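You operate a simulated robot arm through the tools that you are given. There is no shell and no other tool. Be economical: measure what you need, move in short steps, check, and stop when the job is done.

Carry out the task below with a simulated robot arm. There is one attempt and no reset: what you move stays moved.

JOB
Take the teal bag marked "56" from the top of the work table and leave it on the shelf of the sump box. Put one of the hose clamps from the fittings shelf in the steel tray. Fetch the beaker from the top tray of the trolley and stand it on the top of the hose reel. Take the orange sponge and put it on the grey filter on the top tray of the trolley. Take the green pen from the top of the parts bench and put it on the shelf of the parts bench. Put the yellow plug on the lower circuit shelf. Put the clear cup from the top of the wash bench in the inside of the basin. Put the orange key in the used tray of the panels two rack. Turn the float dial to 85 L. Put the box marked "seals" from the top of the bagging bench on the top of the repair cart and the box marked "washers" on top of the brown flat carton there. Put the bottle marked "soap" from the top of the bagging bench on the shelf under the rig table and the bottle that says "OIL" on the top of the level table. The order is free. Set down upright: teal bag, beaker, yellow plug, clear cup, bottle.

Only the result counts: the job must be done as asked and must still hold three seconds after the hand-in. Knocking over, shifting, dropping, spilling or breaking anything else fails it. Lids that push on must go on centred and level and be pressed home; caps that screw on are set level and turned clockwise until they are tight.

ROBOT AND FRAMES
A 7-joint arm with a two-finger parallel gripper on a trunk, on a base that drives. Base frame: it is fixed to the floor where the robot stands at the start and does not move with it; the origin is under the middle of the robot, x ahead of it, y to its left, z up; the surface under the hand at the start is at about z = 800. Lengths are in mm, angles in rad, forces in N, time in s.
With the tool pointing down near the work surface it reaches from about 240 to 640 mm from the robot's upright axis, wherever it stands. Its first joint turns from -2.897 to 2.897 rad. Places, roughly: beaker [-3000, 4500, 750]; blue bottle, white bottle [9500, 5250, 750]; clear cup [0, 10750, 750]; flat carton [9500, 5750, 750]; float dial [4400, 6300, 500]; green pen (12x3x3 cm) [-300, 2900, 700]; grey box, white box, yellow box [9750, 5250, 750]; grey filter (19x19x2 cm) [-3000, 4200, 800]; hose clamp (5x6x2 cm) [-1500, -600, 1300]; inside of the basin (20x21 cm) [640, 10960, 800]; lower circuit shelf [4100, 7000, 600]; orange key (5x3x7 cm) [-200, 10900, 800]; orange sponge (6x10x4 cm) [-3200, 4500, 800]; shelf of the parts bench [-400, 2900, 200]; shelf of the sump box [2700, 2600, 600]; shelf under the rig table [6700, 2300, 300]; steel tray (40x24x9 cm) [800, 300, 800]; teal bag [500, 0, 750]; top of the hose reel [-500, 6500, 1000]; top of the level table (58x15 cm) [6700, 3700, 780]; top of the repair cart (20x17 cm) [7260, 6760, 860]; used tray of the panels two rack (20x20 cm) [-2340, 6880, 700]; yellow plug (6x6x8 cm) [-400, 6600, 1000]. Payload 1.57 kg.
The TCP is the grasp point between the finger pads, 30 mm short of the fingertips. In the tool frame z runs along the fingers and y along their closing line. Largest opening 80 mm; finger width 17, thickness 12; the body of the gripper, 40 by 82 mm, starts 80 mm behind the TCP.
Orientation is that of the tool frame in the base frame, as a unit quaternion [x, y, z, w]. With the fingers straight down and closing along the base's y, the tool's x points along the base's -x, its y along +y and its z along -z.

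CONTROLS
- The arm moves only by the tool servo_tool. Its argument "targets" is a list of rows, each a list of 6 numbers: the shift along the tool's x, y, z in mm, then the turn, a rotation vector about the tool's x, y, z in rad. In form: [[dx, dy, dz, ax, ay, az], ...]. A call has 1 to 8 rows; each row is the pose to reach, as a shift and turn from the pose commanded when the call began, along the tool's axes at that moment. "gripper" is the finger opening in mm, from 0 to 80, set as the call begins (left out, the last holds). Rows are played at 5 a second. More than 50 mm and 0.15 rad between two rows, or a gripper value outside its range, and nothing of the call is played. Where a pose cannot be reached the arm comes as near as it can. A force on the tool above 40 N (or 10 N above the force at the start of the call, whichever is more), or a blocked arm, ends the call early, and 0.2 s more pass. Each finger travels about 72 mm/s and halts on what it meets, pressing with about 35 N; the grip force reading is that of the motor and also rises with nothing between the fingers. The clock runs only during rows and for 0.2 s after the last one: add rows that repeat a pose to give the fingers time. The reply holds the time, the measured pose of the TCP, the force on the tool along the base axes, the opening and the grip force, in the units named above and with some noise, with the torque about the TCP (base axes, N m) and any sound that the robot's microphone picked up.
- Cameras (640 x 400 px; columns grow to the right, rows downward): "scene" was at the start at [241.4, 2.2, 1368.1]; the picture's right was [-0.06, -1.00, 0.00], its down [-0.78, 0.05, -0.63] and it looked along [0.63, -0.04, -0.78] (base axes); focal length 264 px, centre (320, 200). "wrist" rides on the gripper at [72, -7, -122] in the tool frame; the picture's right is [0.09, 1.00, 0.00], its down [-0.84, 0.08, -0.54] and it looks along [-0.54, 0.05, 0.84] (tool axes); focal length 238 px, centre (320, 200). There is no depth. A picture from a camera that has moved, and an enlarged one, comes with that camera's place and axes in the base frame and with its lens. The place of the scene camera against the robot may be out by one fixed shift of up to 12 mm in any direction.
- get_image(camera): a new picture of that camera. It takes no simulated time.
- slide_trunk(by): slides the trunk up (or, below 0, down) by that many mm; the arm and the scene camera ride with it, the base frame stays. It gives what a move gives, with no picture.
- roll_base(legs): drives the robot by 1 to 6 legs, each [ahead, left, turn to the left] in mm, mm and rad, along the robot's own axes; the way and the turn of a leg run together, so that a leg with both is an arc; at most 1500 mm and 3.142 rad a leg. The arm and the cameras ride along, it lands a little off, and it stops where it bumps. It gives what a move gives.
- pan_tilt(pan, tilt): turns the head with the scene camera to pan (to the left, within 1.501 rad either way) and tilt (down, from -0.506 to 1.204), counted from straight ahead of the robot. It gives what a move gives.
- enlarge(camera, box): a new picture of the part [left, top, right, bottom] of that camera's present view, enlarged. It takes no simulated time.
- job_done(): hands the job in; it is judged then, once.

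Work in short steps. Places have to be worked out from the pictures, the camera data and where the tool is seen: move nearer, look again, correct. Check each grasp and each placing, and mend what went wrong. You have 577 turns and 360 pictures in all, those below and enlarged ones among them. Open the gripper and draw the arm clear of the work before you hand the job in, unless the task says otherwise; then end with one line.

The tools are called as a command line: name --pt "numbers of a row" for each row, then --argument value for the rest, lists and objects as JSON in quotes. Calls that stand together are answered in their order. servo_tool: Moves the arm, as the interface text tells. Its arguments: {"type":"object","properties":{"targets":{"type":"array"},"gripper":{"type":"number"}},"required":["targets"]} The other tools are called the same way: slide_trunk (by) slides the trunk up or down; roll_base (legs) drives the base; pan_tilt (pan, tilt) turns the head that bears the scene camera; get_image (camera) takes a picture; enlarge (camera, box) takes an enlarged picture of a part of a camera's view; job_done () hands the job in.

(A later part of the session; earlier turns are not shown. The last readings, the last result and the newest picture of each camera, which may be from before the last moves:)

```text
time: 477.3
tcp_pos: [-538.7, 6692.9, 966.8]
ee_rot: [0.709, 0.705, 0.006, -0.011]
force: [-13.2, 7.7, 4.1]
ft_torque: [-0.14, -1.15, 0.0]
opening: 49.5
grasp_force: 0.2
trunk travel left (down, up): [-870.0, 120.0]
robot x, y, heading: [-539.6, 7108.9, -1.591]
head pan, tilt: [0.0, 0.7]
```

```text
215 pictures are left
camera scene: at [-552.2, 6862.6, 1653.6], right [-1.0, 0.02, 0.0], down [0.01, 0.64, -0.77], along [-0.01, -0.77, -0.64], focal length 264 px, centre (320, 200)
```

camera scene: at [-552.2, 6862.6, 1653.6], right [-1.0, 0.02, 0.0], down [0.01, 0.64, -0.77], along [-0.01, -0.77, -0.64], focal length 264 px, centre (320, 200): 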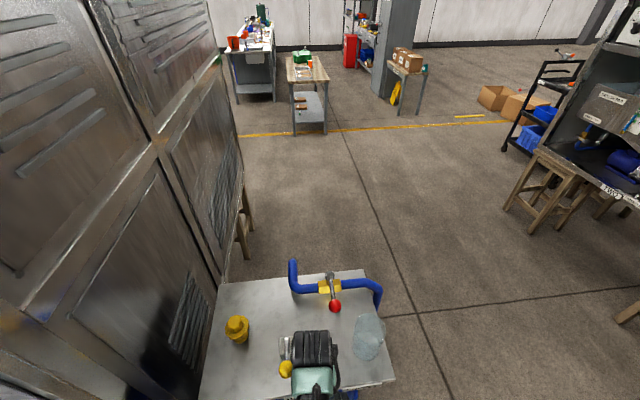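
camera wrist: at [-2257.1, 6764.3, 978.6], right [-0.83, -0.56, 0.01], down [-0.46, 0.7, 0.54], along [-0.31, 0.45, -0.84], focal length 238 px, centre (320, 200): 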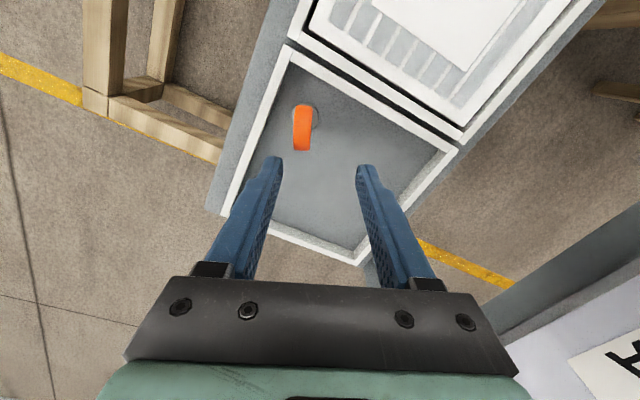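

The hand was too low and touched the reel. Back away (north) at once and inspect.

roll_base --legs '[[0, -30, 0], [-200, 0, 0]]'

get_image --camera "scene"

get_image --camera "wrist"

```text
time: 479.3
tcp_pos: [-563.3, 6890.9, 966.5]
ee_rot: [0.708, 0.706, 0.005, -0.01]
force: [0.0, 0.3, 0.6]
ft_torque: [0.03, -0.02, 0.02]
opening: 49.9
grasp_force: 0.0
trunk travel left (down, up): [-870.0, 120.0]
robot x, y, heading: [-564.4, 7308.7, -1.593]
head pan, tilt: [0.0, 0.7]
```

```text
214 pictures are left
camera scene: at [-576.1, 7060.8, 1653.3], right [-1.0, 0.02, 0.0], down [0.01, 0.64, -0.76], along [-0.01, -0.76, -0.64], focal length 264 px, centre (320, 200)
```

scene: 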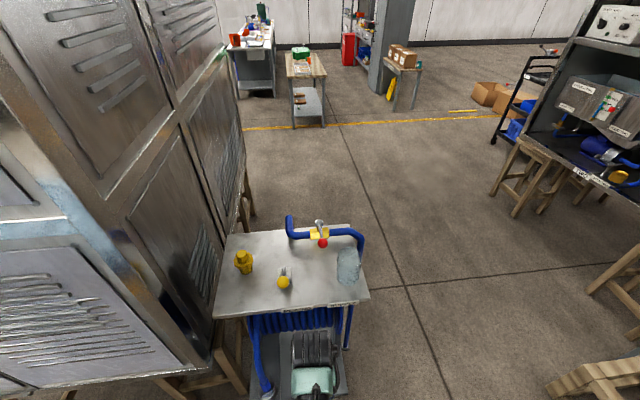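

```text
213 pictures are left
camera wrist: at [-568.7, 6960.2, 1090.7], right [1.0, 0.09, 0.0], down [0.08, -0.85, 0.52], along [0.04, -0.52, -0.85], focal length 238 px, centre (320, 200)
```

wrist: 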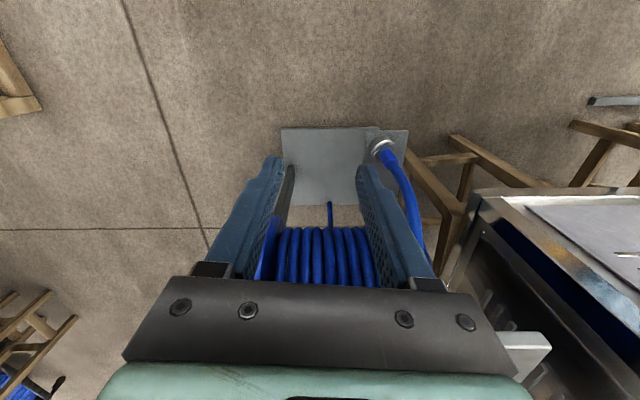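

enlarge --camera "scene" --box '[200, 205, 400, 320]'

```text
3.20 times, centred on (300, 262) of scene
camera zoom: at [-576.1, 7060.8, 1653.3], right [-1.0, 0.02, 0.0], down [0.01, 0.64, -0.76], along [-0.01, -0.76, -0.64], focal length 845 px, centre (384, 0)
```

zoom: 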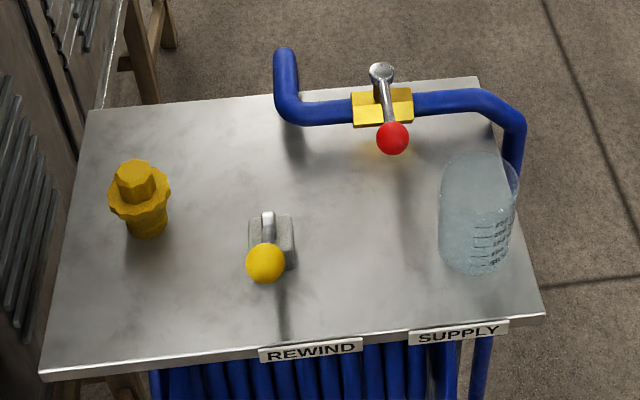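

Plate, lever and beaker look unmoved. Raise the hand well above everything, then approach the plug from the north.

slide_trunk --by 118

servo_tool --pt "0 0 -30 0 0 0" --pt "0 0 -60 0 0 0" --pt "0 0 -100 0 0 0" --pt "0 0 -130 0 0 0" --pt "0 0 -130 0 0 0"

get_image --camera "wrist"

```text
time: 480.8
tcp_pos: [-563.7, 6891.9, 1084.4]
ee_rot: [0.708, 0.706, 0.005, -0.011]
force: [0.4, 1.2, -0.4]
ft_torque: [-0.03, 0.03, 0.01]
opening: 50.3
grasp_force: 0.1
trunk travel left (down, up): [-988.0, 2.0]
robot x, y, heading: [-566.4, 7309.1, -1.586]
head pan, tilt: [0.0, 0.7]
```

```text
time: 482.0
tcp_pos: [-549.7, 6868.5, 1206.9]
ee_rot: [0.708, 0.706, -0.002, 0.022]
force: [-0.5, 0.8, 1.1]
ft_torque: [-0.01, 0.0, -0.02]
opening: 50.0
grasp_force: 0.0
out of reach, approached as far as the arm can: row 4
trunk travel left (down, up): [-988.0, 2.0]
robot x, y, heading: [-566.9, 7307.5, -1.589]
head pan, tilt: [0.0, 0.7]
```

```text
211 pictures are left
camera wrist: at [-558.0, 6944.6, 1326.3], right [1.0, 0.09, 0.02], down [0.06, -0.82, 0.57], along [0.07, -0.57, -0.82], focal length 238 px, centre (320, 200)
```

wrist: 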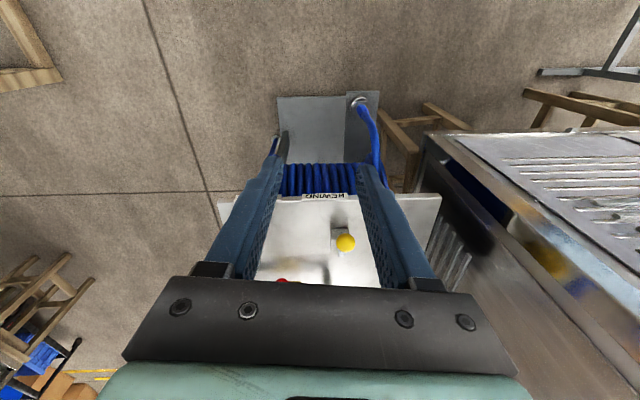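

Correct the small tool tilt, then drive to face the plug.

servo_tool --pt "0 0 0 0.028 0.034 -0.003" --pt "0 0 0 0.028 0.034 -0.003" --gripper 80

roll_base --legs '[[0, 150, 0], [230, 0, 0]]'

get_image --camera "scene"

get_image --camera "wrist"

```text
time: 482.6
tcp_pos: [-547.9, 6869.1, 1207.6]
ee_rot: [0.707, 0.707, -0.001, 0.021]
force: [0.4, -0.4, 0.2]
ft_torque: [0.01, 0.01, 0.05]
opening: 79.8
grasp_force: 0.0
out of reach, approached as far as the arm can: row 1, 2
trunk travel left (down, up): [-988.0, 2.0]
robot x, y, heading: [-565.2, 7308.1, -1.584]
head pan, tilt: [0.0, 0.7]
```

```text
time: 485.3
tcp_pos: [-401.9, 6636.5, 1207.0]
ee_rot: [0.708, 0.706, -0.002, 0.022]
force: [0.3, 0.0, 0.3]
ft_torque: [-0.03, -0.03, -0.01]
opening: 79.8
grasp_force: 0.1
trunk travel left (down, up): [-988.0, 2.0]
robot x, y, heading: [-416.8, 7079.5, -1.585]
head pan, tilt: [0.0, 0.7]
```

```text
210 pictures are left
camera scene: at [-429.3, 6830.0, 1771.5], right [-1.0, 0.02, 0.0], down [0.01, 0.64, -0.77], along [-0.01, -0.77, -0.64], focal length 264 px, centre (320, 200)
```

scene: 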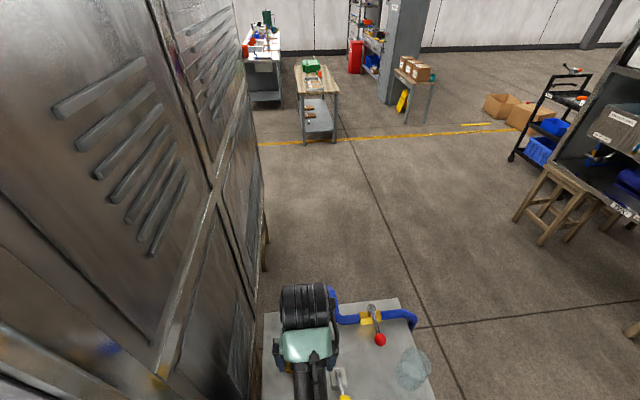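

```text
209 pictures are left
camera wrist: at [-411.9, 6713.4, 1326.4], right [1.0, 0.09, 0.02], down [0.06, -0.82, 0.57], along [0.07, -0.57, -0.82], focal length 238 px, centre (320, 200)
```

wrist: 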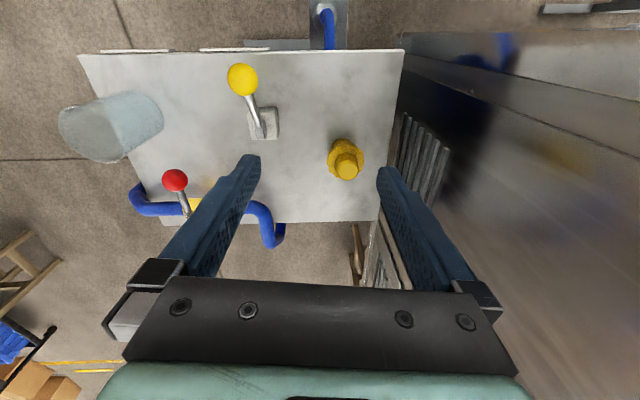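

enlarge --camera "wrist" --box '[290, 110, 410, 210]'

```text
4.00 times, centred on (350, 160) of wrist
camera zoom: at [-411.9, 6713.4, 1326.4], right [1.0, 0.09, 0.02], down [0.06, -0.82, 0.57], along [0.07, -0.57, -0.82], focal length 953 px, centre (200, 360)
```

zoom: 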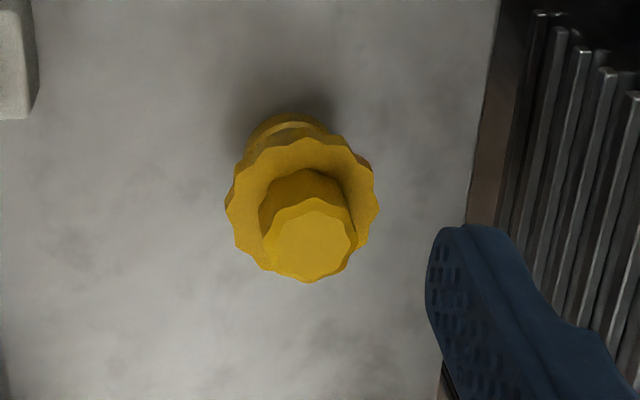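

Knob ≈31 mm at the top (z≈1001–1030), centre ≈(-354,6561). Move above it.

servo_tool --pt "-25 16 20 0 0 0" --pt "-50 32 45 0 0 0" --pt "-75 48 75 0 0 0" --pt "-75 48 105 0 0 0" --pt "-75 48 130 0 0 0" --pt "-75 48 130 0 0 0" --gripper 60

get_image --camera "wrist"

```text
time: 486.7
tcp_pos: [-352.1, 6557.3, 1081.4]
ee_rot: [0.707, 0.707, -0.003, 0.022]
force: [0.4, -0.4, -0.6]
ft_torque: [0.0, 0.01, 0.0]
opening: 60.0
grasp_force: 0.0
trunk travel left (down, up): [-988.0, 2.0]
robot x, y, heading: [-421.2, 7073.1, -1.588]
head pan, tilt: [0.0, 0.7]
```

```text
207 pictures are left
camera wrist: at [-361.9, 6633.1, 1200.6], right [1.0, 0.09, 0.02], down [0.06, -0.82, 0.57], along [0.07, -0.57, -0.82], focal length 238 px, centre (320, 200)
```

wrist: 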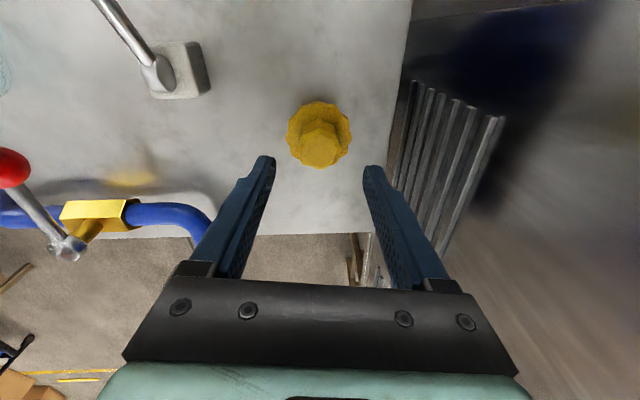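

servo_tool --pt "6 0 0 0.028 0.034 -0.003" --pt "6 0 15 0.028 0.034 -0.003" --pt "6 0 15 0.028 0.034 -0.003"

get_image --camera "wrist"

```text
time: 487.5
tcp_pos: [-350.8, 6563.0, 1065.2]
ee_rot: [0.706, 0.708, 0.001, 0.0]
force: [-0.1, -0.3, -0.1]
ft_torque: [0.01, -0.01, -0.03]
opening: 60.1
grasp_force: 0.1
trunk travel left (down, up): [-988.0, 2.0]
robot x, y, heading: [-419.2, 7078.2, -1.59]
head pan, tilt: [0.0, 0.7]
```

```text
206 pictures are left
camera wrist: at [-357.7, 6634.8, 1188.0], right [1.0, 0.09, 0.0], down [0.08, -0.84, 0.54], along [0.05, -0.54, -0.84], focal length 238 px, centre (320, 200)
```

wrist: 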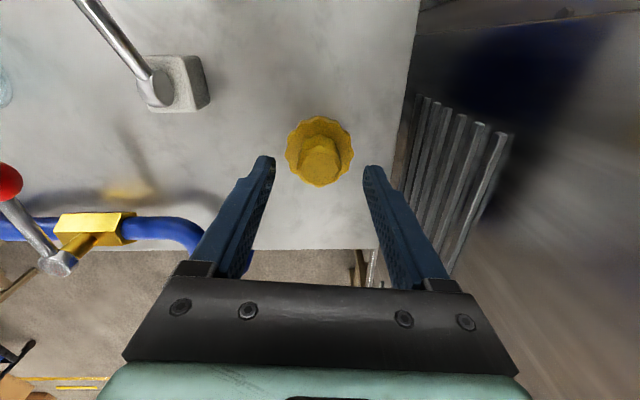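

Set opening 44 mm and descend until just touching the flange, to grip the knob.

servo_tool --pt "3 0 0 0 0 0" --pt "3 0 10 0 0 0" --pt "3 0 20 0 0 0" --pt "3 0 27 0 0 0" --pt "3 0 27 0 0 0" --gripper 44

servo_tool --pt "0 0 3 0 0 0" --pt "0 0 6 0 0 0" --pt "0 0 6 0 0 0"

get_image --camera "wrist"

```text
time: 488.7
tcp_pos: [-350.6, 6566.9, 1038.2]
ee_rot: [0.706, 0.708, 0.001, 0.0]
force: [-0.7, -0.3, 0.3]
ft_torque: [-0.02, -0.03, 0.0]
opening: 44.0
grasp_force: 0.2
trunk travel left (down, up): [-988.0, 2.0]
robot x, y, heading: [-420.8, 7075.9, -1.588]
head pan, tilt: [0.0, 0.7]
```

```text
time: 489.5
tcp_pos: [-350.0, 6566.0, 1031.8]
ee_rot: [0.706, 0.708, -0.001, 0.0]
force: [0.7, 0.7, -0.4]
ft_torque: [0.0, 0.0, 0.0]
opening: 44.0
grasp_force: 0.0
trunk travel left (down, up): [-988.0, 2.0]
robot x, y, heading: [-419.2, 7077.3, -1.589]
head pan, tilt: [0.0, 0.7]
```

```text
205 pictures are left
camera wrist: at [-357.0, 6637.7, 1154.6], right [1.0, 0.09, 0.0], down [0.08, -0.84, 0.54], along [0.05, -0.54, -0.84], focal length 238 px, centre (320, 200)
```

wrist: 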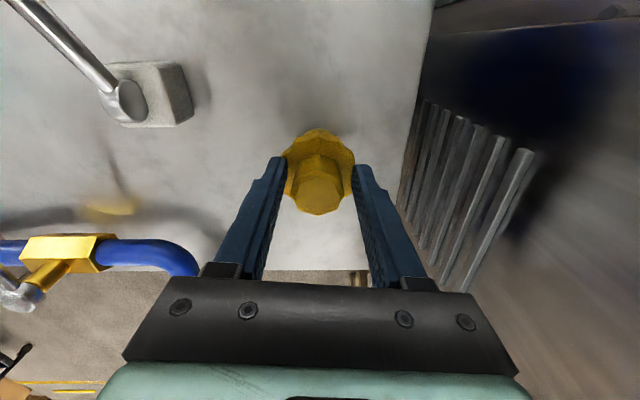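

servo_tool --pt "0 0 3 0 0 0" --pt "0 0 5 0 0 0" --pt "0 0 5 0 0 0"

servo_tool --pt "0 0 0 0 0 0" --pt "0 0 0 0 0 0" --pt "0 0 0 0 0 0" --gripper 15

servo_tool --pt "0 0 -10 0 0 0" --pt "0 0 -40 0 0 0" --pt "0 0 -70 0 0 0" --pt "0 0 -70 0 0 0"

get_image --camera "wrist"

```text
time: 490.3
tcp_pos: [-350.7, 6565.8, 1031.9]
ee_rot: [0.706, 0.708, -0.002, 0.004]
force: [0.4, 5.5, 35.3]
ft_torque: [0.19, 0.07, -0.03]
opening: 44.1
grasp_force: 0.1
trunk travel left (down, up): [-988.0, 2.0]
robot x, y, heading: [-418.2, 7080.1, -1.59]
head pan, tilt: [0.0, 0.7]
```

```text
time: 491.1
tcp_pos: [-351.3, 6565.3, 1031.3]
ee_rot: [0.706, 0.708, -0.003, 0.004]
force: [-3.8, 2.8, 37.4]
ft_torque: [0.15, 0.3, -0.02]
opening: 32.5
grasp_force: 35.4
trunk travel left (down, up): [-988.0, 2.0]
robot x, y, heading: [-424.5, 7076.5, -1.592]
head pan, tilt: [0.0, 0.7]
```

```text
time: 492.1
tcp_pos: [-350.3, 6566.0, 1096.2]
ee_rot: [0.707, 0.708, 0.0, 0.0]
force: [-0.3, 0.3, 0.1]
ft_torque: [0.03, 0.0, -0.01]
opening: 32.5
grasp_force: 34.9
trunk travel left (down, up): [-988.0, 2.0]
robot x, y, heading: [-421.3, 7076.9, -1.593]
head pan, tilt: [0.0, 0.7]
```

```text
204 pictures are left
camera wrist: at [-356.7, 6637.5, 1219.3], right [1.0, 0.09, 0.0], down [0.08, -0.84, 0.54], along [0.05, -0.54, -0.84], focal length 238 px, centre (320, 200)
```

wrist: 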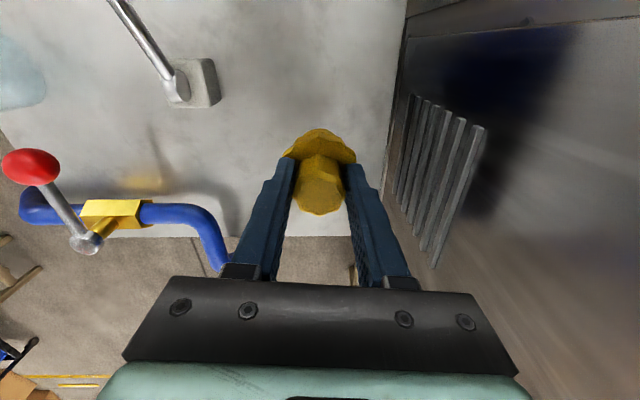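

Plug held. Back away north, then go west and south around the cabinets toward the circuit rig.

roll_base --legs '[[-320, 0, 0], [0, -1000, 0.02], [1480, 0, 0], [1450, 0, 0], [0, 0, 1.57], [1400, 0, 0]]'

pan_tilt --pan 0.3 --tilt 0.35

get_image --camera "scene"

```text
time: 523.1
tcp_pos: [519.1, 4594.8, 1096.6]
ee_rot: [-0.018, 1.0, 0.0, -0.001]
force: [0.4, -0.3, 0.2]
ft_torque: [-0.02, 0.01, -0.01]
opening: 32.2
grasp_force: 35.2
trunk travel left (down, up): [-988.0, 2.0]
robot x, y, heading: [16.2, 4506.4, 0.012]
head pan, tilt: [0.0, 0.7]
```

```text
time: 524.0
tcp_pos: [520.1, 4595.5, 1096.6]
ee_rot: [-0.018, 1.0, -0.001, -0.001]
force: [0.1, -0.8, 0.1]
ft_torque: [0.01, 0.0, 0.02]
opening: 32.5
grasp_force: 35.0
trunk travel left (down, up): [-988.0, 2.0]
robot x, y, heading: [10.5, 4509.0, 0.014]
head pan, tilt: [0.3, 0.351]
```

```text
203 pictures are left
camera scene: at [265.8, 4545.9, 1802.6], right [0.31, -0.95, 0.0], down [-0.33, -0.11, -0.94], along [0.89, 0.29, -0.34], focal length 264 px, centre (320, 200)
```

scene: 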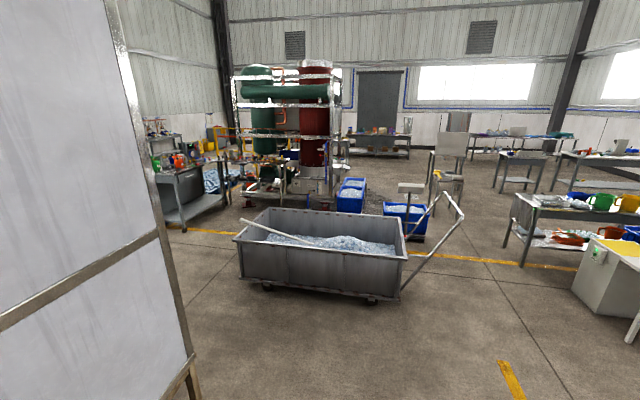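

enlarge --camera "scene" --box '[210, 50, 430, 240]'

```text
2.11 times, centred on (320, 145) of scene
camera zoom: at [265.8, 4545.9, 1802.6], right [0.31, -0.95, 0.0], down [-0.33, -0.11, -0.94], along [0.89, 0.29, -0.34], focal length 556 px, centre (320, 316)
```

zoom: 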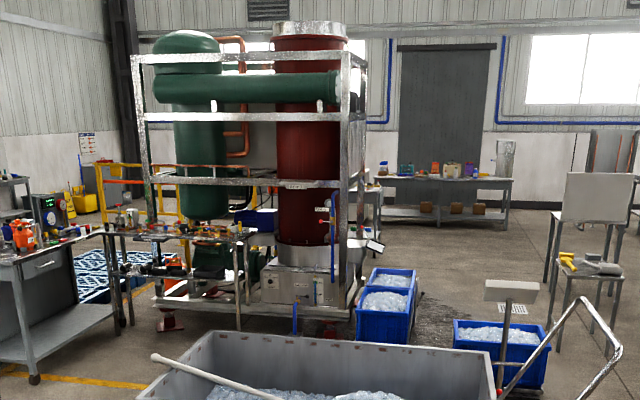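

Drive between the board corner and the tub, then look at the rig from the west.

roll_base --legs '[[1480, 0, 0], [190, 0, 0], [0, 0, 1.556], [1450, 0, 0], [350, 0, 0]]'

pan_tilt --pan -1.3 --tilt 0.4

get_image --camera "scene"

```text
time: 545.0
tcp_pos: [1611.8, 6850.1, 1097.0]
ee_rot: [0.714, -0.7, 0.0, 0.0]
force: [0.7, -0.1, -0.7]
ft_torque: [-0.01, -0.02, 0.01]
opening: 32.9
grasp_force: 35.0
trunk travel left (down, up): [-988.0, 2.0]
robot x, y, heading: [1688.9, 6342.3, 1.569]
head pan, tilt: [0.3, 0.351]
```

```text
time: 546.7
tcp_pos: [1612.8, 6851.7, 1097.7]
ee_rot: [0.713, -0.701, 0.0, 0.001]
force: [0.3, 0.5, -0.8]
ft_torque: [-0.01, 0.02, 0.01]
opening: 32.4
grasp_force: 35.3
trunk travel left (down, up): [-988.0, 2.0]
robot x, y, heading: [1692.9, 6342.5, 1.572]
head pan, tilt: [-1.3, 0.4]
```

```text
201 pictures are left
camera scene: at [1776.9, 6543.5, 1798.2], right [0.26, -0.96, 0.0], down [-0.38, -0.1, -0.92], along [0.89, 0.24, -0.39], focal length 264 px, centre (320, 200)
```

scene: 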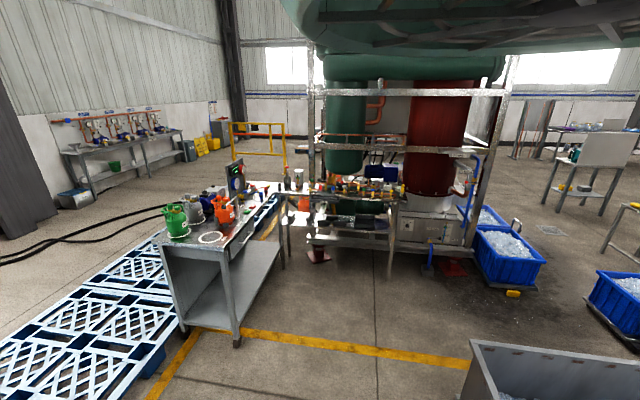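

enlarge --camera "scene" --box '[260, 140, 500, 300]'

```text
2.50 times, centred on (380, 220) of scene
camera zoom: at [1776.9, 6543.5, 1798.2], right [0.26, -0.96, 0.0], down [-0.38, -0.1, -0.92], along [0.89, 0.24, -0.39], focal length 660 px, centre (170, 150)
```

zoom: 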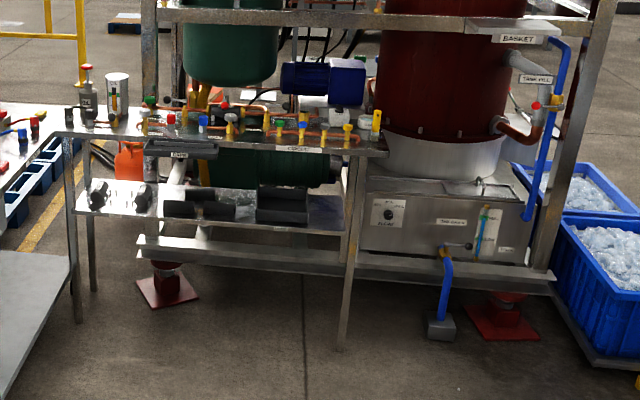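

The lower circuit shelf is under a valve table; dial is on a steel box facing west. Drive closer to inspect the clearances.

roll_base --legs '[[450, 0, 0], [0, 0, -1.57], [1250, 0, 0]]'

slide_trunk --by -400

pan_tilt --pan 0.0 --tilt 0.45

get_image --camera "scene"

```text
time: 559.2
tcp_pos: [3458.7, 6881.0, 1097.4]
ee_rot: [-0.015, 1.0, 0.0, 0.0]
force: [1.1, 0.0, -0.4]
ft_torque: [-0.03, 0.01, 0.03]
opening: 32.3
grasp_force: 35.4
trunk travel left (down, up): [-988.0, 2.0]
robot x, y, heading: [2944.5, 6796.6, 0.002]
head pan, tilt: [-1.3, 0.4]
```

```text
time: 563.0
tcp_pos: [3459.1, 6881.2, 697.4]
ee_rot: [-0.014, 1.0, 0.0, -0.001]
force: [-0.5, 0.8, -1.3]
ft_torque: [-0.02, -0.01, 0.01]
opening: 32.4
grasp_force: 35.1
trunk travel left (down, up): [-588.0, 402.0]
robot x, y, heading: [2951.4, 6797.3, 0.007]
head pan, tilt: [-1.3, 0.4]
```

```text
time: 564.5
tcp_pos: [3459.5, 6881.2, 697.2]
ee_rot: [-0.014, 1.0, 0.0, -0.001]
force: [-0.4, 0.0, -0.7]
ft_torque: [-0.05, -0.01, 0.0]
opening: 32.5
grasp_force: 34.8
trunk travel left (down, up): [-588.0, 402.0]
robot x, y, heading: [2949.2, 6798.3, 0.013]
head pan, tilt: [0.0, 0.45]
```

```text
199 pictures are left
camera scene: at [3207.7, 6806.4, 1393.5], right [0.01, -1.0, 0.0], down [-0.44, 0.0, -0.9], along [0.9, 0.01, -0.44], focal length 264 px, centre (320, 200)
```

scene: 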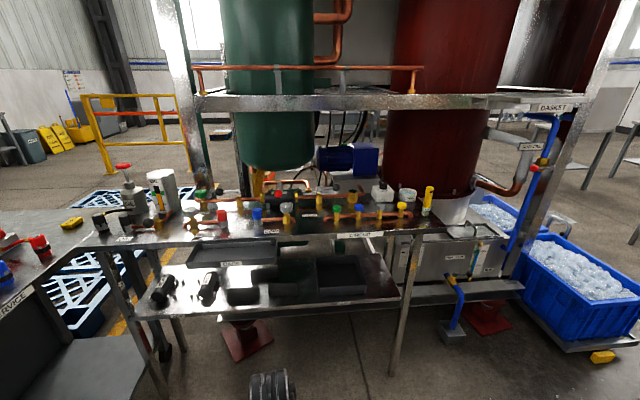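

enlarge --camera "scene" --box '[80, 200, 440, 360]'

```text
1.78 times, centred on (260, 280) of scene
camera zoom: at [3207.7, 6806.4, 1393.5], right [0.01, -1.0, 0.0], down [-0.44, 0.0, -0.9], along [0.9, 0.01, -0.44], focal length 469 px, centre (427, 58)
```

zoom: 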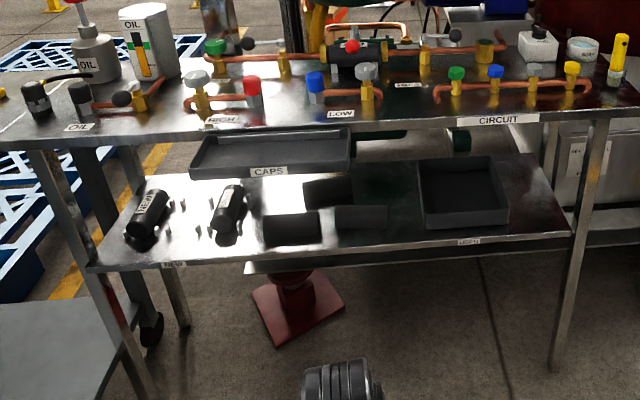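

The shelf has a free strip at y≈6490–6625, but the gap under the tabletop (~290 mm) requires a tilted hand, so I must regrasp the plug at a ~30° tilt. Look for a free surface at the left.

pan_tilt --pan 0.9 --tilt 0.5

get_image --camera "scene"

```text
time: 565.7
tcp_pos: [3457.9, 6882.2, 696.8]
ee_rot: [-0.014, 1.0, 0.001, -0.001]
force: [-0.5, -0.2, -0.6]
ft_torque: [-0.01, -0.01, 0.0]
opening: 32.6
grasp_force: 35.1
trunk travel left (down, up): [-588.0, 402.0]
robot x, y, heading: [2948.6, 6798.5, 0.007]
head pan, tilt: [0.901, 0.499]
```

```text
197 pictures are left
camera scene: at [3171.8, 6877.4, 1389.0], right [0.79, -0.62, 0.0], down [-0.29, -0.38, -0.88], along [0.54, 0.69, -0.48], focal length 264 px, centre (320, 200)
```

scene: 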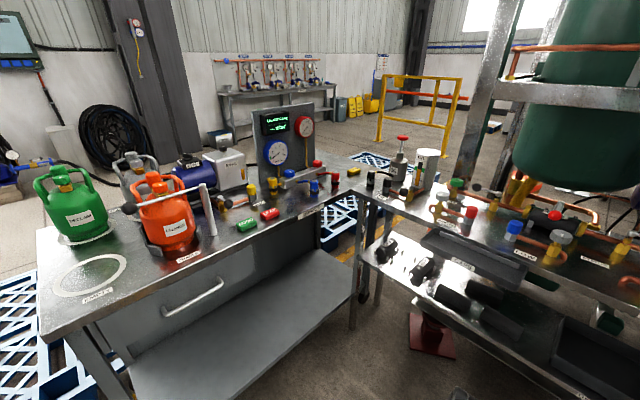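

The clear floor in front of me works for a regrasp: lower the plug to the floor with the trunk.

slide_trunk --by -400

slide_trunk --by -180

get_image --camera "wrist"

```text
time: 569.5
tcp_pos: [3458.1, 6880.5, 296.6]
ee_rot: [-0.014, 1.0, 0.0, -0.001]
force: [-0.3, 0.4, -0.2]
ft_torque: [0.02, 0.02, -0.02]
opening: 32.6
grasp_force: 34.8
trunk travel left (down, up): [-188.0, 802.0]
robot x, y, heading: [2947.7, 6798.5, 0.007]
head pan, tilt: [0.901, 0.499]
```

```text
time: 571.5
tcp_pos: [3458.8, 6881.2, 117.5]
ee_rot: [-0.014, 1.0, 0.0, -0.001]
force: [0.0, -0.1, 0.0]
ft_torque: [0.0, 0.01, 0.02]
opening: 32.4
grasp_force: 35.5
trunk travel left (down, up): [-8.0, 982.0]
robot x, y, heading: [2949.8, 6795.5, 0.002]
head pan, tilt: [0.901, 0.499]
```

```text
196 pictures are left
camera wrist: at [3387.3, 6872.5, 239.6], right [-0.12, 0.99, 0.0], down [0.83, 0.1, 0.54], along [0.54, 0.07, -0.84], focal length 238 px, centre (320, 200)
```

wrist: 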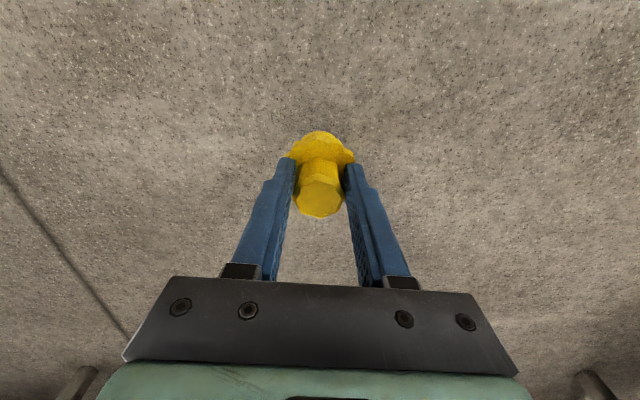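

Now lower the arm gently until the plug touches the floor.

servo_tool --pt "0 0 10 0 0 0" --pt "0 0 20 0 0 0" --pt "0 0 28 0 0 0" --pt "0 0 28 0 0 0"

servo_tool --pt "0 0 4 0 0 0" --pt "0 0 8 0 0 0" --pt "0 0 8 0 0 0"

servo_tool --pt "0 0 3 0 0 0" --pt "0 0 6 0 0 0" --pt "0 0 6 0 0 0"

```text
time: 572.5
tcp_pos: [3459.5, 6881.7, 89.1]
ee_rot: [-0.014, 1.0, 0.0, -0.001]
force: [-0.3, -0.5, -0.8]
ft_torque: [-0.04, 0.04, 0.02]
opening: 32.8
grasp_force: 35.3
trunk travel left (down, up): [-8.0, 982.0]
robot x, y, heading: [2949.2, 6797.1, 0.006]
head pan, tilt: [0.901, 0.499]
```

```text
time: 573.3
tcp_pos: [3457.4, 6881.2, 81.5]
ee_rot: [-0.014, 1.0, 0.0, 0.001]
force: [-3.5, 0.6, 7.8]
ft_torque: [-0.07, 0.1, -0.03]
opening: 32.7
grasp_force: 35.1
trunk travel left (down, up): [-8.0, 982.0]
robot x, y, heading: [2949.1, 6795.7, 0.01]
head pan, tilt: [0.901, 0.499]
```

```text
time: 573.8
tcp_pos: [3459.6, 6881.9, 80.9]
ee_rot: [-0.014, 1.0, 0.0, -0.001]
force: [-8.5, -1.4, 19.7]
ft_torque: [-0.17, 0.3, -0.01]
opening: 32.4
grasp_force: 34.7
trunk travel left (down, up): [-8.0, 982.0]
robot x, y, heading: [2947.5, 6800.1, 0.01]
head pan, tilt: [0.901, 0.499]
stopped in row 2: the force on the tool passed its limit at 45 N (the readings are from after the stop); the commanded pose is now the measured one
```

Plug stands on the floor. Open, tilt the hand 30° forward around the knob, and regrip.

servo_tool --pt "0 0 -1 0 0 0" --pt "0 0 -2 0 0 0" --pt "0 0 -4 0 0 0" --pt "3 0 -5 0 -0.13 0" --pt "6 0 -5 0 -0.26 0" --pt "9 0 -5 0 -0.39 0" --pt "11 0 -4 0 -0.52 0" --pt "11 0 -4 0 -0.52 0" --gripper 52

get_image --camera "wrist"

```text
time: 575.6
tcp_pos: [3447.2, 6880.3, 85.3]
ee_rot: [-0.014, 0.967, 0.004, 0.256]
force: [0.3, -0.1, 0.5]
ft_torque: [-0.01, 0.04, -0.02]
opening: 52.1
grasp_force: 0.1
trunk travel left (down, up): [-8.0, 982.0]
robot x, y, heading: [2947.2, 6795.5, 0.005]
head pan, tilt: [0.901, 0.499]
```

```text
195 pictures are left
camera wrist: at [3325.6, 6870.9, 154.6], right [-0.11, 0.99, -0.05], down [0.46, 0.09, 0.89], along [0.88, 0.07, -0.46], focal length 238 px, centre (320, 200)
```

wrist: 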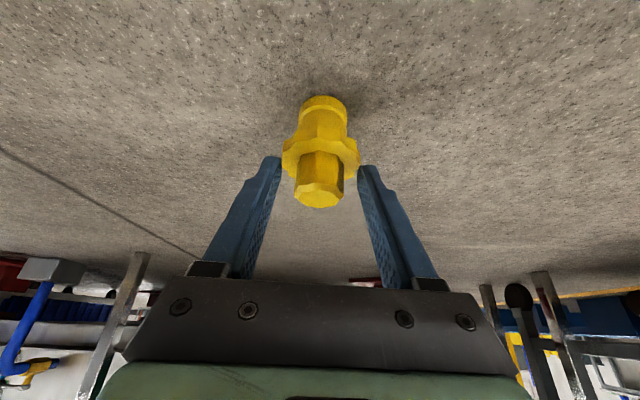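

servo_tool --pt "0 0 0 0 0 0" --pt "0 0 0 0 0 0" --pt "0 0 0 0 0 0" --pt "0 0 0 0 0 0" --gripper 15

servo_tool --pt "-5 0 -9 0 0 0" --pt "-15 0 -26 0 0 0" --pt "-25 0 -43 0 0 0" --pt "-25 0 -43 0 0 0"

get_image --camera "wrist"

```text
time: 576.6
tcp_pos: [3448.4, 6881.3, 83.5]
ee_rot: [-0.014, 0.967, 0.004, 0.256]
force: [-0.1, 0.6, 0.2]
ft_torque: [0.0, -0.03, 0.0]
opening: 32.4
grasp_force: 34.9
trunk travel left (down, up): [-8.0, 982.0]
robot x, y, heading: [2948.6, 6797.7, 0.011]
head pan, tilt: [0.901, 0.499]
```

```text
time: 577.6
tcp_pos: [3447.7, 6881.2, 134.0]
ee_rot: [-0.013, 0.967, 0.003, 0.255]
force: [0.0, 0.6, -0.1]
ft_torque: [0.01, 0.05, -0.02]
opening: 32.5
grasp_force: 35.0
trunk travel left (down, up): [-8.0, 982.0]
robot x, y, heading: [2946.0, 6796.5, 0.008]
head pan, tilt: [0.901, 0.499]
```

```text
194 pictures are left
camera wrist: at [3325.8, 6871.0, 204.5], right [-0.11, 0.99, -0.05], down [0.46, 0.09, 0.88], along [0.88, 0.07, -0.46], focal length 238 px, centre (320, 200)
```

wrist: 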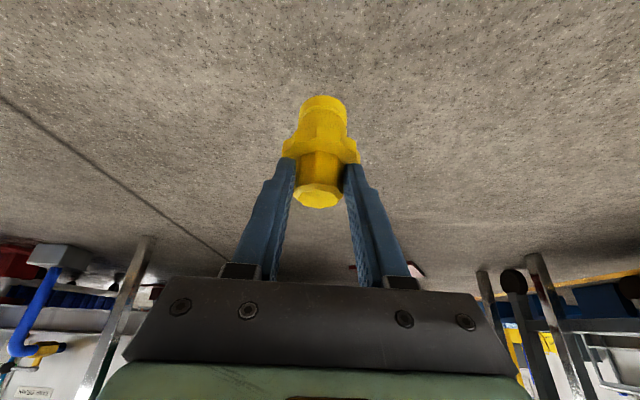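

Regripped upright with the tilted hand. Raise to shelf height and line up with the free strip.

slide_trunk --by 400

slide_trunk --by 195

roll_base --legs '[[0, -321, 0], [250, 0, 0]]'

pan_tilt --pan 0.1 --tilt 0.7

get_image --camera "scene"

get_image --camera "wrist"

```text
time: 581.5
tcp_pos: [3447.9, 6881.8, 533.1]
ee_rot: [-0.012, 0.967, 0.003, 0.255]
force: [0.3, -0.4, -1.0]
ft_torque: [0.02, 0.0, 0.0]
opening: 32.5
grasp_force: 35.0
trunk travel left (down, up): [-408.0, 582.0]
robot x, y, heading: [2948.4, 6795.2, 0.008]
head pan, tilt: [0.901, 0.499]
```

```text
time: 583.6
tcp_pos: [3448.5, 6882.2, 728.5]
ee_rot: [-0.014, 0.967, 0.004, 0.255]
force: [0.2, 0.4, -0.4]
ft_torque: [0.0, 0.01, -0.01]
opening: 32.5
grasp_force: 34.5
trunk travel left (down, up): [-603.0, 387.0]
robot x, y, heading: [2949.9, 6795.7, 0.007]
head pan, tilt: [0.901, 0.499]
```

```text
time: 587.1
tcp_pos: [3699.5, 6560.2, 728.5]
ee_rot: [-0.013, 0.967, 0.003, 0.255]
force: [0.2, -0.1, -1.3]
ft_torque: [0.01, 0.01, -0.01]
opening: 32.6
grasp_force: 35.2
trunk travel left (down, up): [-603.0, 387.0]
robot x, y, heading: [3195.2, 6478.8, 0.006]
head pan, tilt: [0.901, 0.499]
```

```text
time: 588.3
tcp_pos: [3698.9, 6559.1, 729.2]
ee_rot: [-0.012, 0.967, 0.003, 0.255]
force: [-0.5, 0.0, -0.6]
ft_torque: [0.04, 0.01, 0.01]
opening: 32.4
grasp_force: 34.9
trunk travel left (down, up): [-603.0, 387.0]
robot x, y, heading: [3200.3, 6476.8, 0.01]
head pan, tilt: [0.099, 0.7]
```

```text
193 pictures are left
camera scene: at [3450.2, 6494.3, 1386.3], right [0.11, -0.99, 0.0], down [-0.64, -0.07, -0.77], along [0.76, 0.08, -0.64], focal length 264 px, centre (320, 200)
```

scene: 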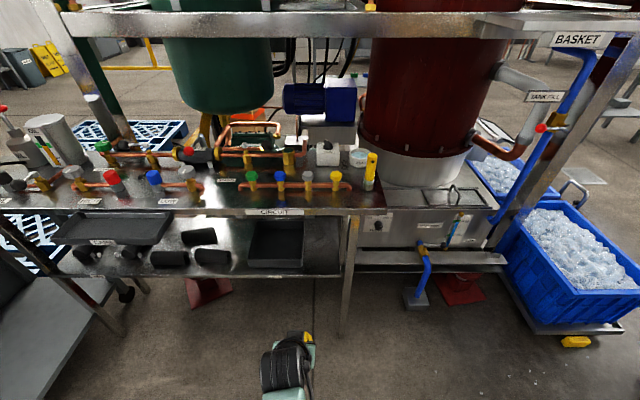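

```text
192 pictures are left
camera wrist: at [3576.4, 6550.2, 799.4], right [-0.11, 0.99, -0.05], down [0.46, 0.09, 0.88], along [0.88, 0.07, -0.46], focal length 238 px, centre (320, 200)
```

wrist: 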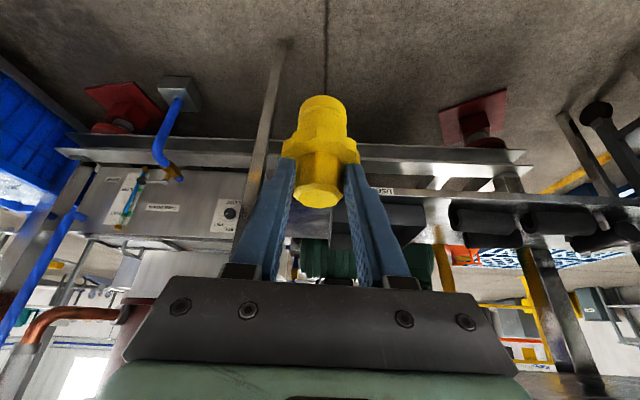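

Aligned with the free strip. Shift slightly right and advance to just before the shelf edge.

roll_base --legs '[[150, -10, 0]]'

get_image --camera "wrist"

get_image --camera "scene"

```text
time: 589.6
tcp_pos: [3848.3, 6550.0, 728.0]
ee_rot: [-0.012, 0.967, 0.003, 0.255]
force: [0.0, 0.0, -1.0]
ft_torque: [-0.01, -0.03, 0.04]
opening: 32.6
grasp_force: 35.2
trunk travel left (down, up): [-603.0, 387.0]
robot x, y, heading: [3349.4, 6470.9, 0.006]
head pan, tilt: [0.099, 0.7]
```

```text
191 pictures are left
camera wrist: at [3726.3, 6540.6, 799.1], right [-0.11, 0.99, -0.05], down [0.46, 0.09, 0.88], along [0.88, 0.07, -0.47], focal length 238 px, centre (320, 200)
```

wrist: 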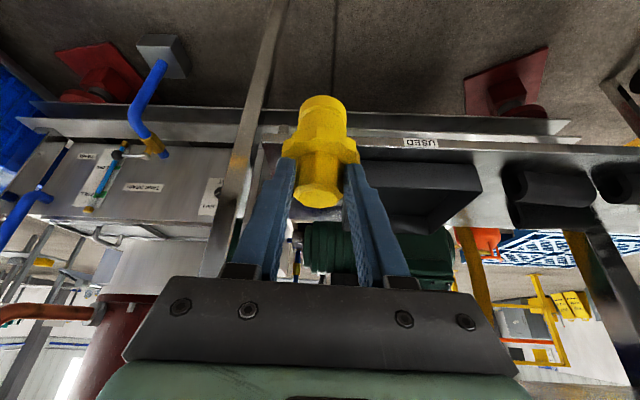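

```text
190 pictures are left
camera scene: at [3600.6, 6484.7, 1386.1], right [0.1, -0.99, 0.0], down [-0.64, -0.07, -0.76], along [0.76, 0.08, -0.64], focal length 264 px, centre (320, 200)
```

scene: 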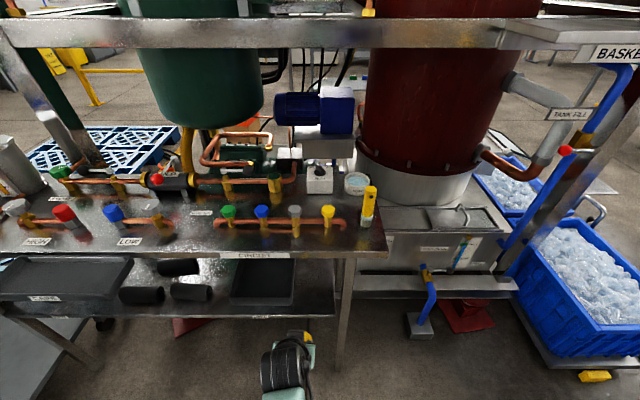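

Shelf front edge is at x≈3973, top z≈570, underside ≈872. Lower to TCP z≈680 and drive in.

slide_trunk --by -49

roll_base --legs '[[100, 0, 0]]'

get_image --camera "wrist"

get_image --camera "scene"

```text
time: 590.5
tcp_pos: [3849.5, 6550.3, 679.6]
ee_rot: [-0.013, 0.967, 0.004, 0.256]
force: [-0.7, -0.7, -1.2]
ft_torque: [0.0, 0.01, 0.03]
opening: 32.4
grasp_force: 34.8
trunk travel left (down, up): [-554.0, 436.0]
robot x, y, heading: [3355.8, 6469.6, 0.004]
head pan, tilt: [0.099, 0.7]
```

```text
time: 591.7
tcp_pos: [3947.8, 6551.4, 679.1]
ee_rot: [-0.012, 0.967, 0.003, 0.255]
force: [-0.3, 0.3, -1.2]
ft_torque: [0.01, 0.0, 0.01]
opening: 32.4
grasp_force: 35.2
trunk travel left (down, up): [-554.0, 436.0]
robot x, y, heading: [3446.4, 6470.5, 0.002]
head pan, tilt: [0.099, 0.7]
```

```text
189 pictures are left
camera wrist: at [3824.6, 6541.2, 750.0], right [-0.11, 0.99, -0.05], down [0.46, 0.09, 0.88], along [0.88, 0.07, -0.47], focal length 238 px, centre (320, 200)
```

wrist: 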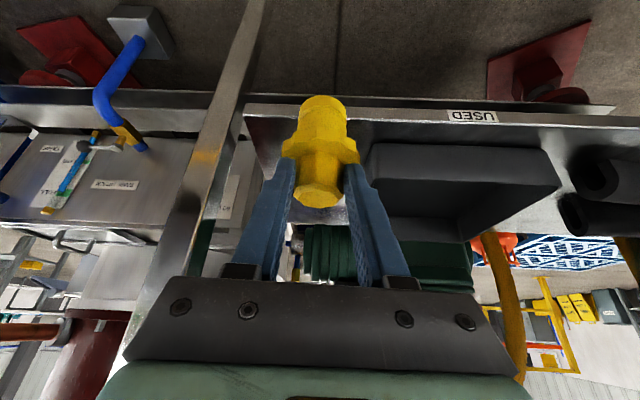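

```text
188 pictures are left
camera scene: at [3699.0, 6485.3, 1337.1], right [0.1, -0.99, 0.0], down [-0.64, -0.07, -0.76], along [0.76, 0.08, -0.64], focal length 264 px, centre (320, 200)
```

scene: 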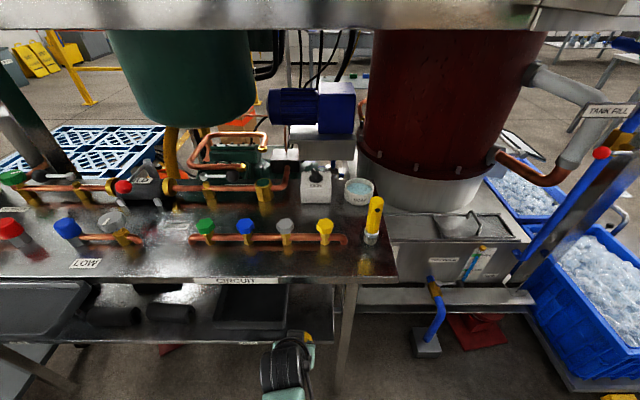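

Clear on both sides. Advance the last 62 mm.

roll_base --legs '[[62, -4, 0]]'

get_image --camera "wrist"

```text
time: 592.7
tcp_pos: [4008.9, 6546.1, 679.9]
ee_rot: [-0.013, 0.967, 0.004, 0.254]
force: [0.3, -0.1, -1.4]
ft_torque: [-0.03, 0.01, -0.03]
opening: 32.5
grasp_force: 35.2
trunk travel left (down, up): [-554.0, 436.0]
robot x, y, heading: [3513.4, 6463.2, 0.006]
head pan, tilt: [0.099, 0.7]
```

```text
187 pictures are left
camera wrist: at [3886.2, 6537.3, 750.1], right [-0.11, 0.99, -0.05], down [0.46, 0.09, 0.88], along [0.88, 0.07, -0.47], focal length 238 px, centre (320, 200)
```

wrist: 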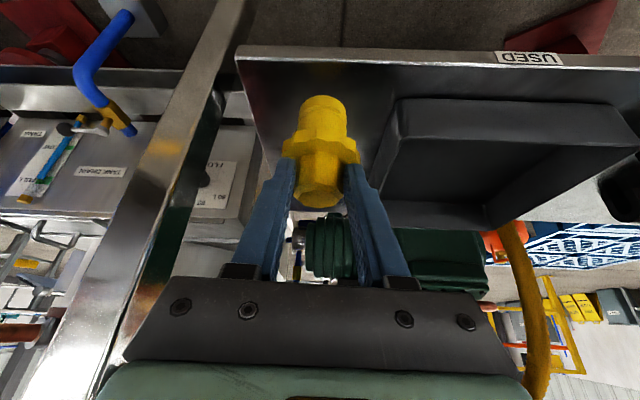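

Plug is over the shelf strip. Lower with the trunk to contact.

slide_trunk --by -15

slide_trunk --by -6

slide_trunk --by -5

get_image --camera "wrist"

```text
time: 593.3
tcp_pos: [4008.9, 6548.0, 663.9]
ee_rot: [-0.012, 0.967, 0.003, 0.255]
force: [0.4, -0.1, -0.3]
ft_torque: [0.04, -0.03, 0.01]
opening: 32.5
grasp_force: 34.8
trunk travel left (down, up): [-539.0, 451.0]
robot x, y, heading: [3507.9, 6464.8, 0.003]
head pan, tilt: [0.099, 0.7]
```

```text
time: 593.8
tcp_pos: [4009.3, 6547.3, 658.6]
ee_rot: [-0.012, 0.967, 0.003, 0.255]
force: [0.6, 0.2, 0.7]
ft_torque: [-0.01, 0.05, 0.0]
opening: 32.7
grasp_force: 35.4
trunk travel left (down, up): [-533.0, 457.0]
robot x, y, heading: [3508.1, 6466.4, 0.007]
head pan, tilt: [0.099, 0.7]
```

```text
time: 594.4
tcp_pos: [4008.0, 6546.6, 653.6]
ee_rot: [-0.011, 0.967, 0.003, 0.256]
force: [0.2, -0.1, -0.2]
ft_torque: [0.0, 0.02, 0.02]
opening: 32.6
grasp_force: 34.9
trunk travel left (down, up): [-528.0, 462.0]
robot x, y, heading: [3507.4, 6464.3, 0.004]
head pan, tilt: [0.099, 0.7]
```

```text
186 pictures are left
camera wrist: at [3885.8, 6537.3, 724.3], right [-0.11, 0.99, -0.05], down [0.46, 0.09, 0.88], along [0.88, 0.07, -0.46], focal length 238 px, centre (320, 200)
```

wrist: 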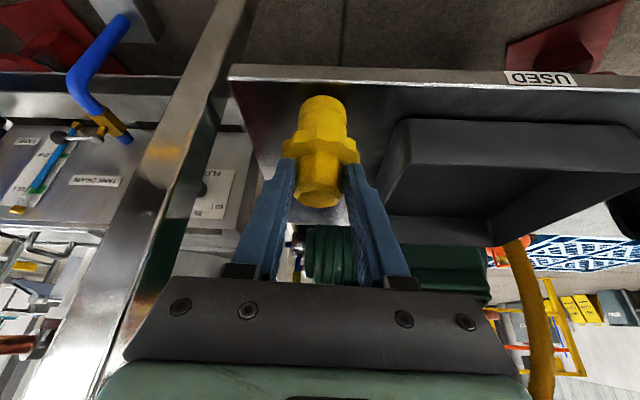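

slide_trunk --by -6

slide_trunk --by -6

slide_trunk --by -6

```text
time: 594.9
tcp_pos: [4008.1, 6547.7, 648.1]
ee_rot: [-0.011, 0.967, 0.002, 0.255]
force: [-0.5, -1.0, -1.3]
ft_torque: [-0.01, -0.04, 0.03]
opening: 32.6
grasp_force: 35.0
trunk travel left (down, up): [-522.0, 468.0]
robot x, y, heading: [3507.9, 6465.1, 0.01]
head pan, tilt: [0.099, 0.7]
```

```text
time: 595.5
tcp_pos: [4008.6, 6547.3, 643.5]
ee_rot: [-0.012, 0.966, 0.003, 0.258]
force: [-1.7, -0.2, 9.5]
ft_torque: [-0.01, 0.02, -0.03]
opening: 32.4
grasp_force: 35.0
trunk travel left (down, up): [-516.0, 474.0]
robot x, y, heading: [3512.3, 6463.9, 0.003]
head pan, tilt: [0.099, 0.7]
```

```text
time: 596.0
tcp_pos: [4010.8, 6547.3, 641.6]
ee_rot: [-0.012, 0.965, 0.004, 0.264]
force: [-6.8, -0.5, 34.2]
ft_torque: [-0.08, -0.16, -0.05]
opening: 32.3
grasp_force: 35.4
trunk travel left (down, up): [-510.0, 480.0]
robot x, y, heading: [3508.2, 6467.8, 0.005]
head pan, tilt: [0.099, 0.7]
```

Contact at TCP ≈644. Relieve, open, and retreat up-and-back along the tool.

slide_trunk --by 8

servo_tool --pt "0 0 0 0 0 0" --pt "0 0 0 0 0 0" --pt "0 0 0 0 0 0" --gripper 56

servo_tool --pt "0 0 -15 0 0 0" --pt "0 0 -35 0 0 0" --pt "0 0 -55 0 0 0" --pt "0 0 -55 0 0 0"

get_image --camera "wrist"

```text
time: 596.6
tcp_pos: [4006.3, 6546.6, 643.3]
ee_rot: [-0.012, 0.967, 0.003, 0.254]
force: [0.8, -0.5, 9.7]
ft_torque: [0.04, -0.4, 0.03]
opening: 32.6
grasp_force: 34.5
trunk travel left (down, up): [-518.0, 472.0]
robot x, y, heading: [3512.5, 6465.1, 0.003]
head pan, tilt: [0.099, 0.7]
```

```text
time: 597.4
tcp_pos: [4005.7, 6547.0, 643.7]
ee_rot: [-0.013, 0.967, 0.003, 0.254]
force: [-0.3, -0.1, -0.6]
ft_torque: [0.01, -0.05, 0.01]
opening: 56.0
grasp_force: 0.0
trunk travel left (down, up): [-518.0, 472.0]
robot x, y, heading: [3509.2, 6463.7, 0.003]
head pan, tilt: [0.099, 0.7]
```

```text
time: 598.4
tcp_pos: [3981.0, 6546.7, 691.7]
ee_rot: [-0.012, 0.967, 0.003, 0.255]
force: [-0.7, -0.2, -0.6]
ft_torque: [0.01, -0.01, -0.01]
opening: 56.0
grasp_force: 0.1
trunk travel left (down, up): [-518.0, 472.0]
robot x, y, heading: [3511.5, 6463.4, 0.008]
head pan, tilt: [0.099, 0.7]
```

```text
185 pictures are left
camera wrist: at [3858.8, 6536.6, 762.3], right [-0.11, 0.99, -0.05], down [0.46, 0.09, 0.88], along [0.88, 0.07, -0.46], focal length 238 px, centre (320, 200)
```

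wrist: 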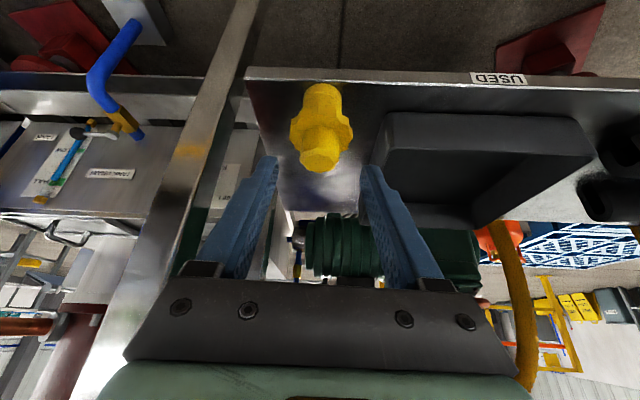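

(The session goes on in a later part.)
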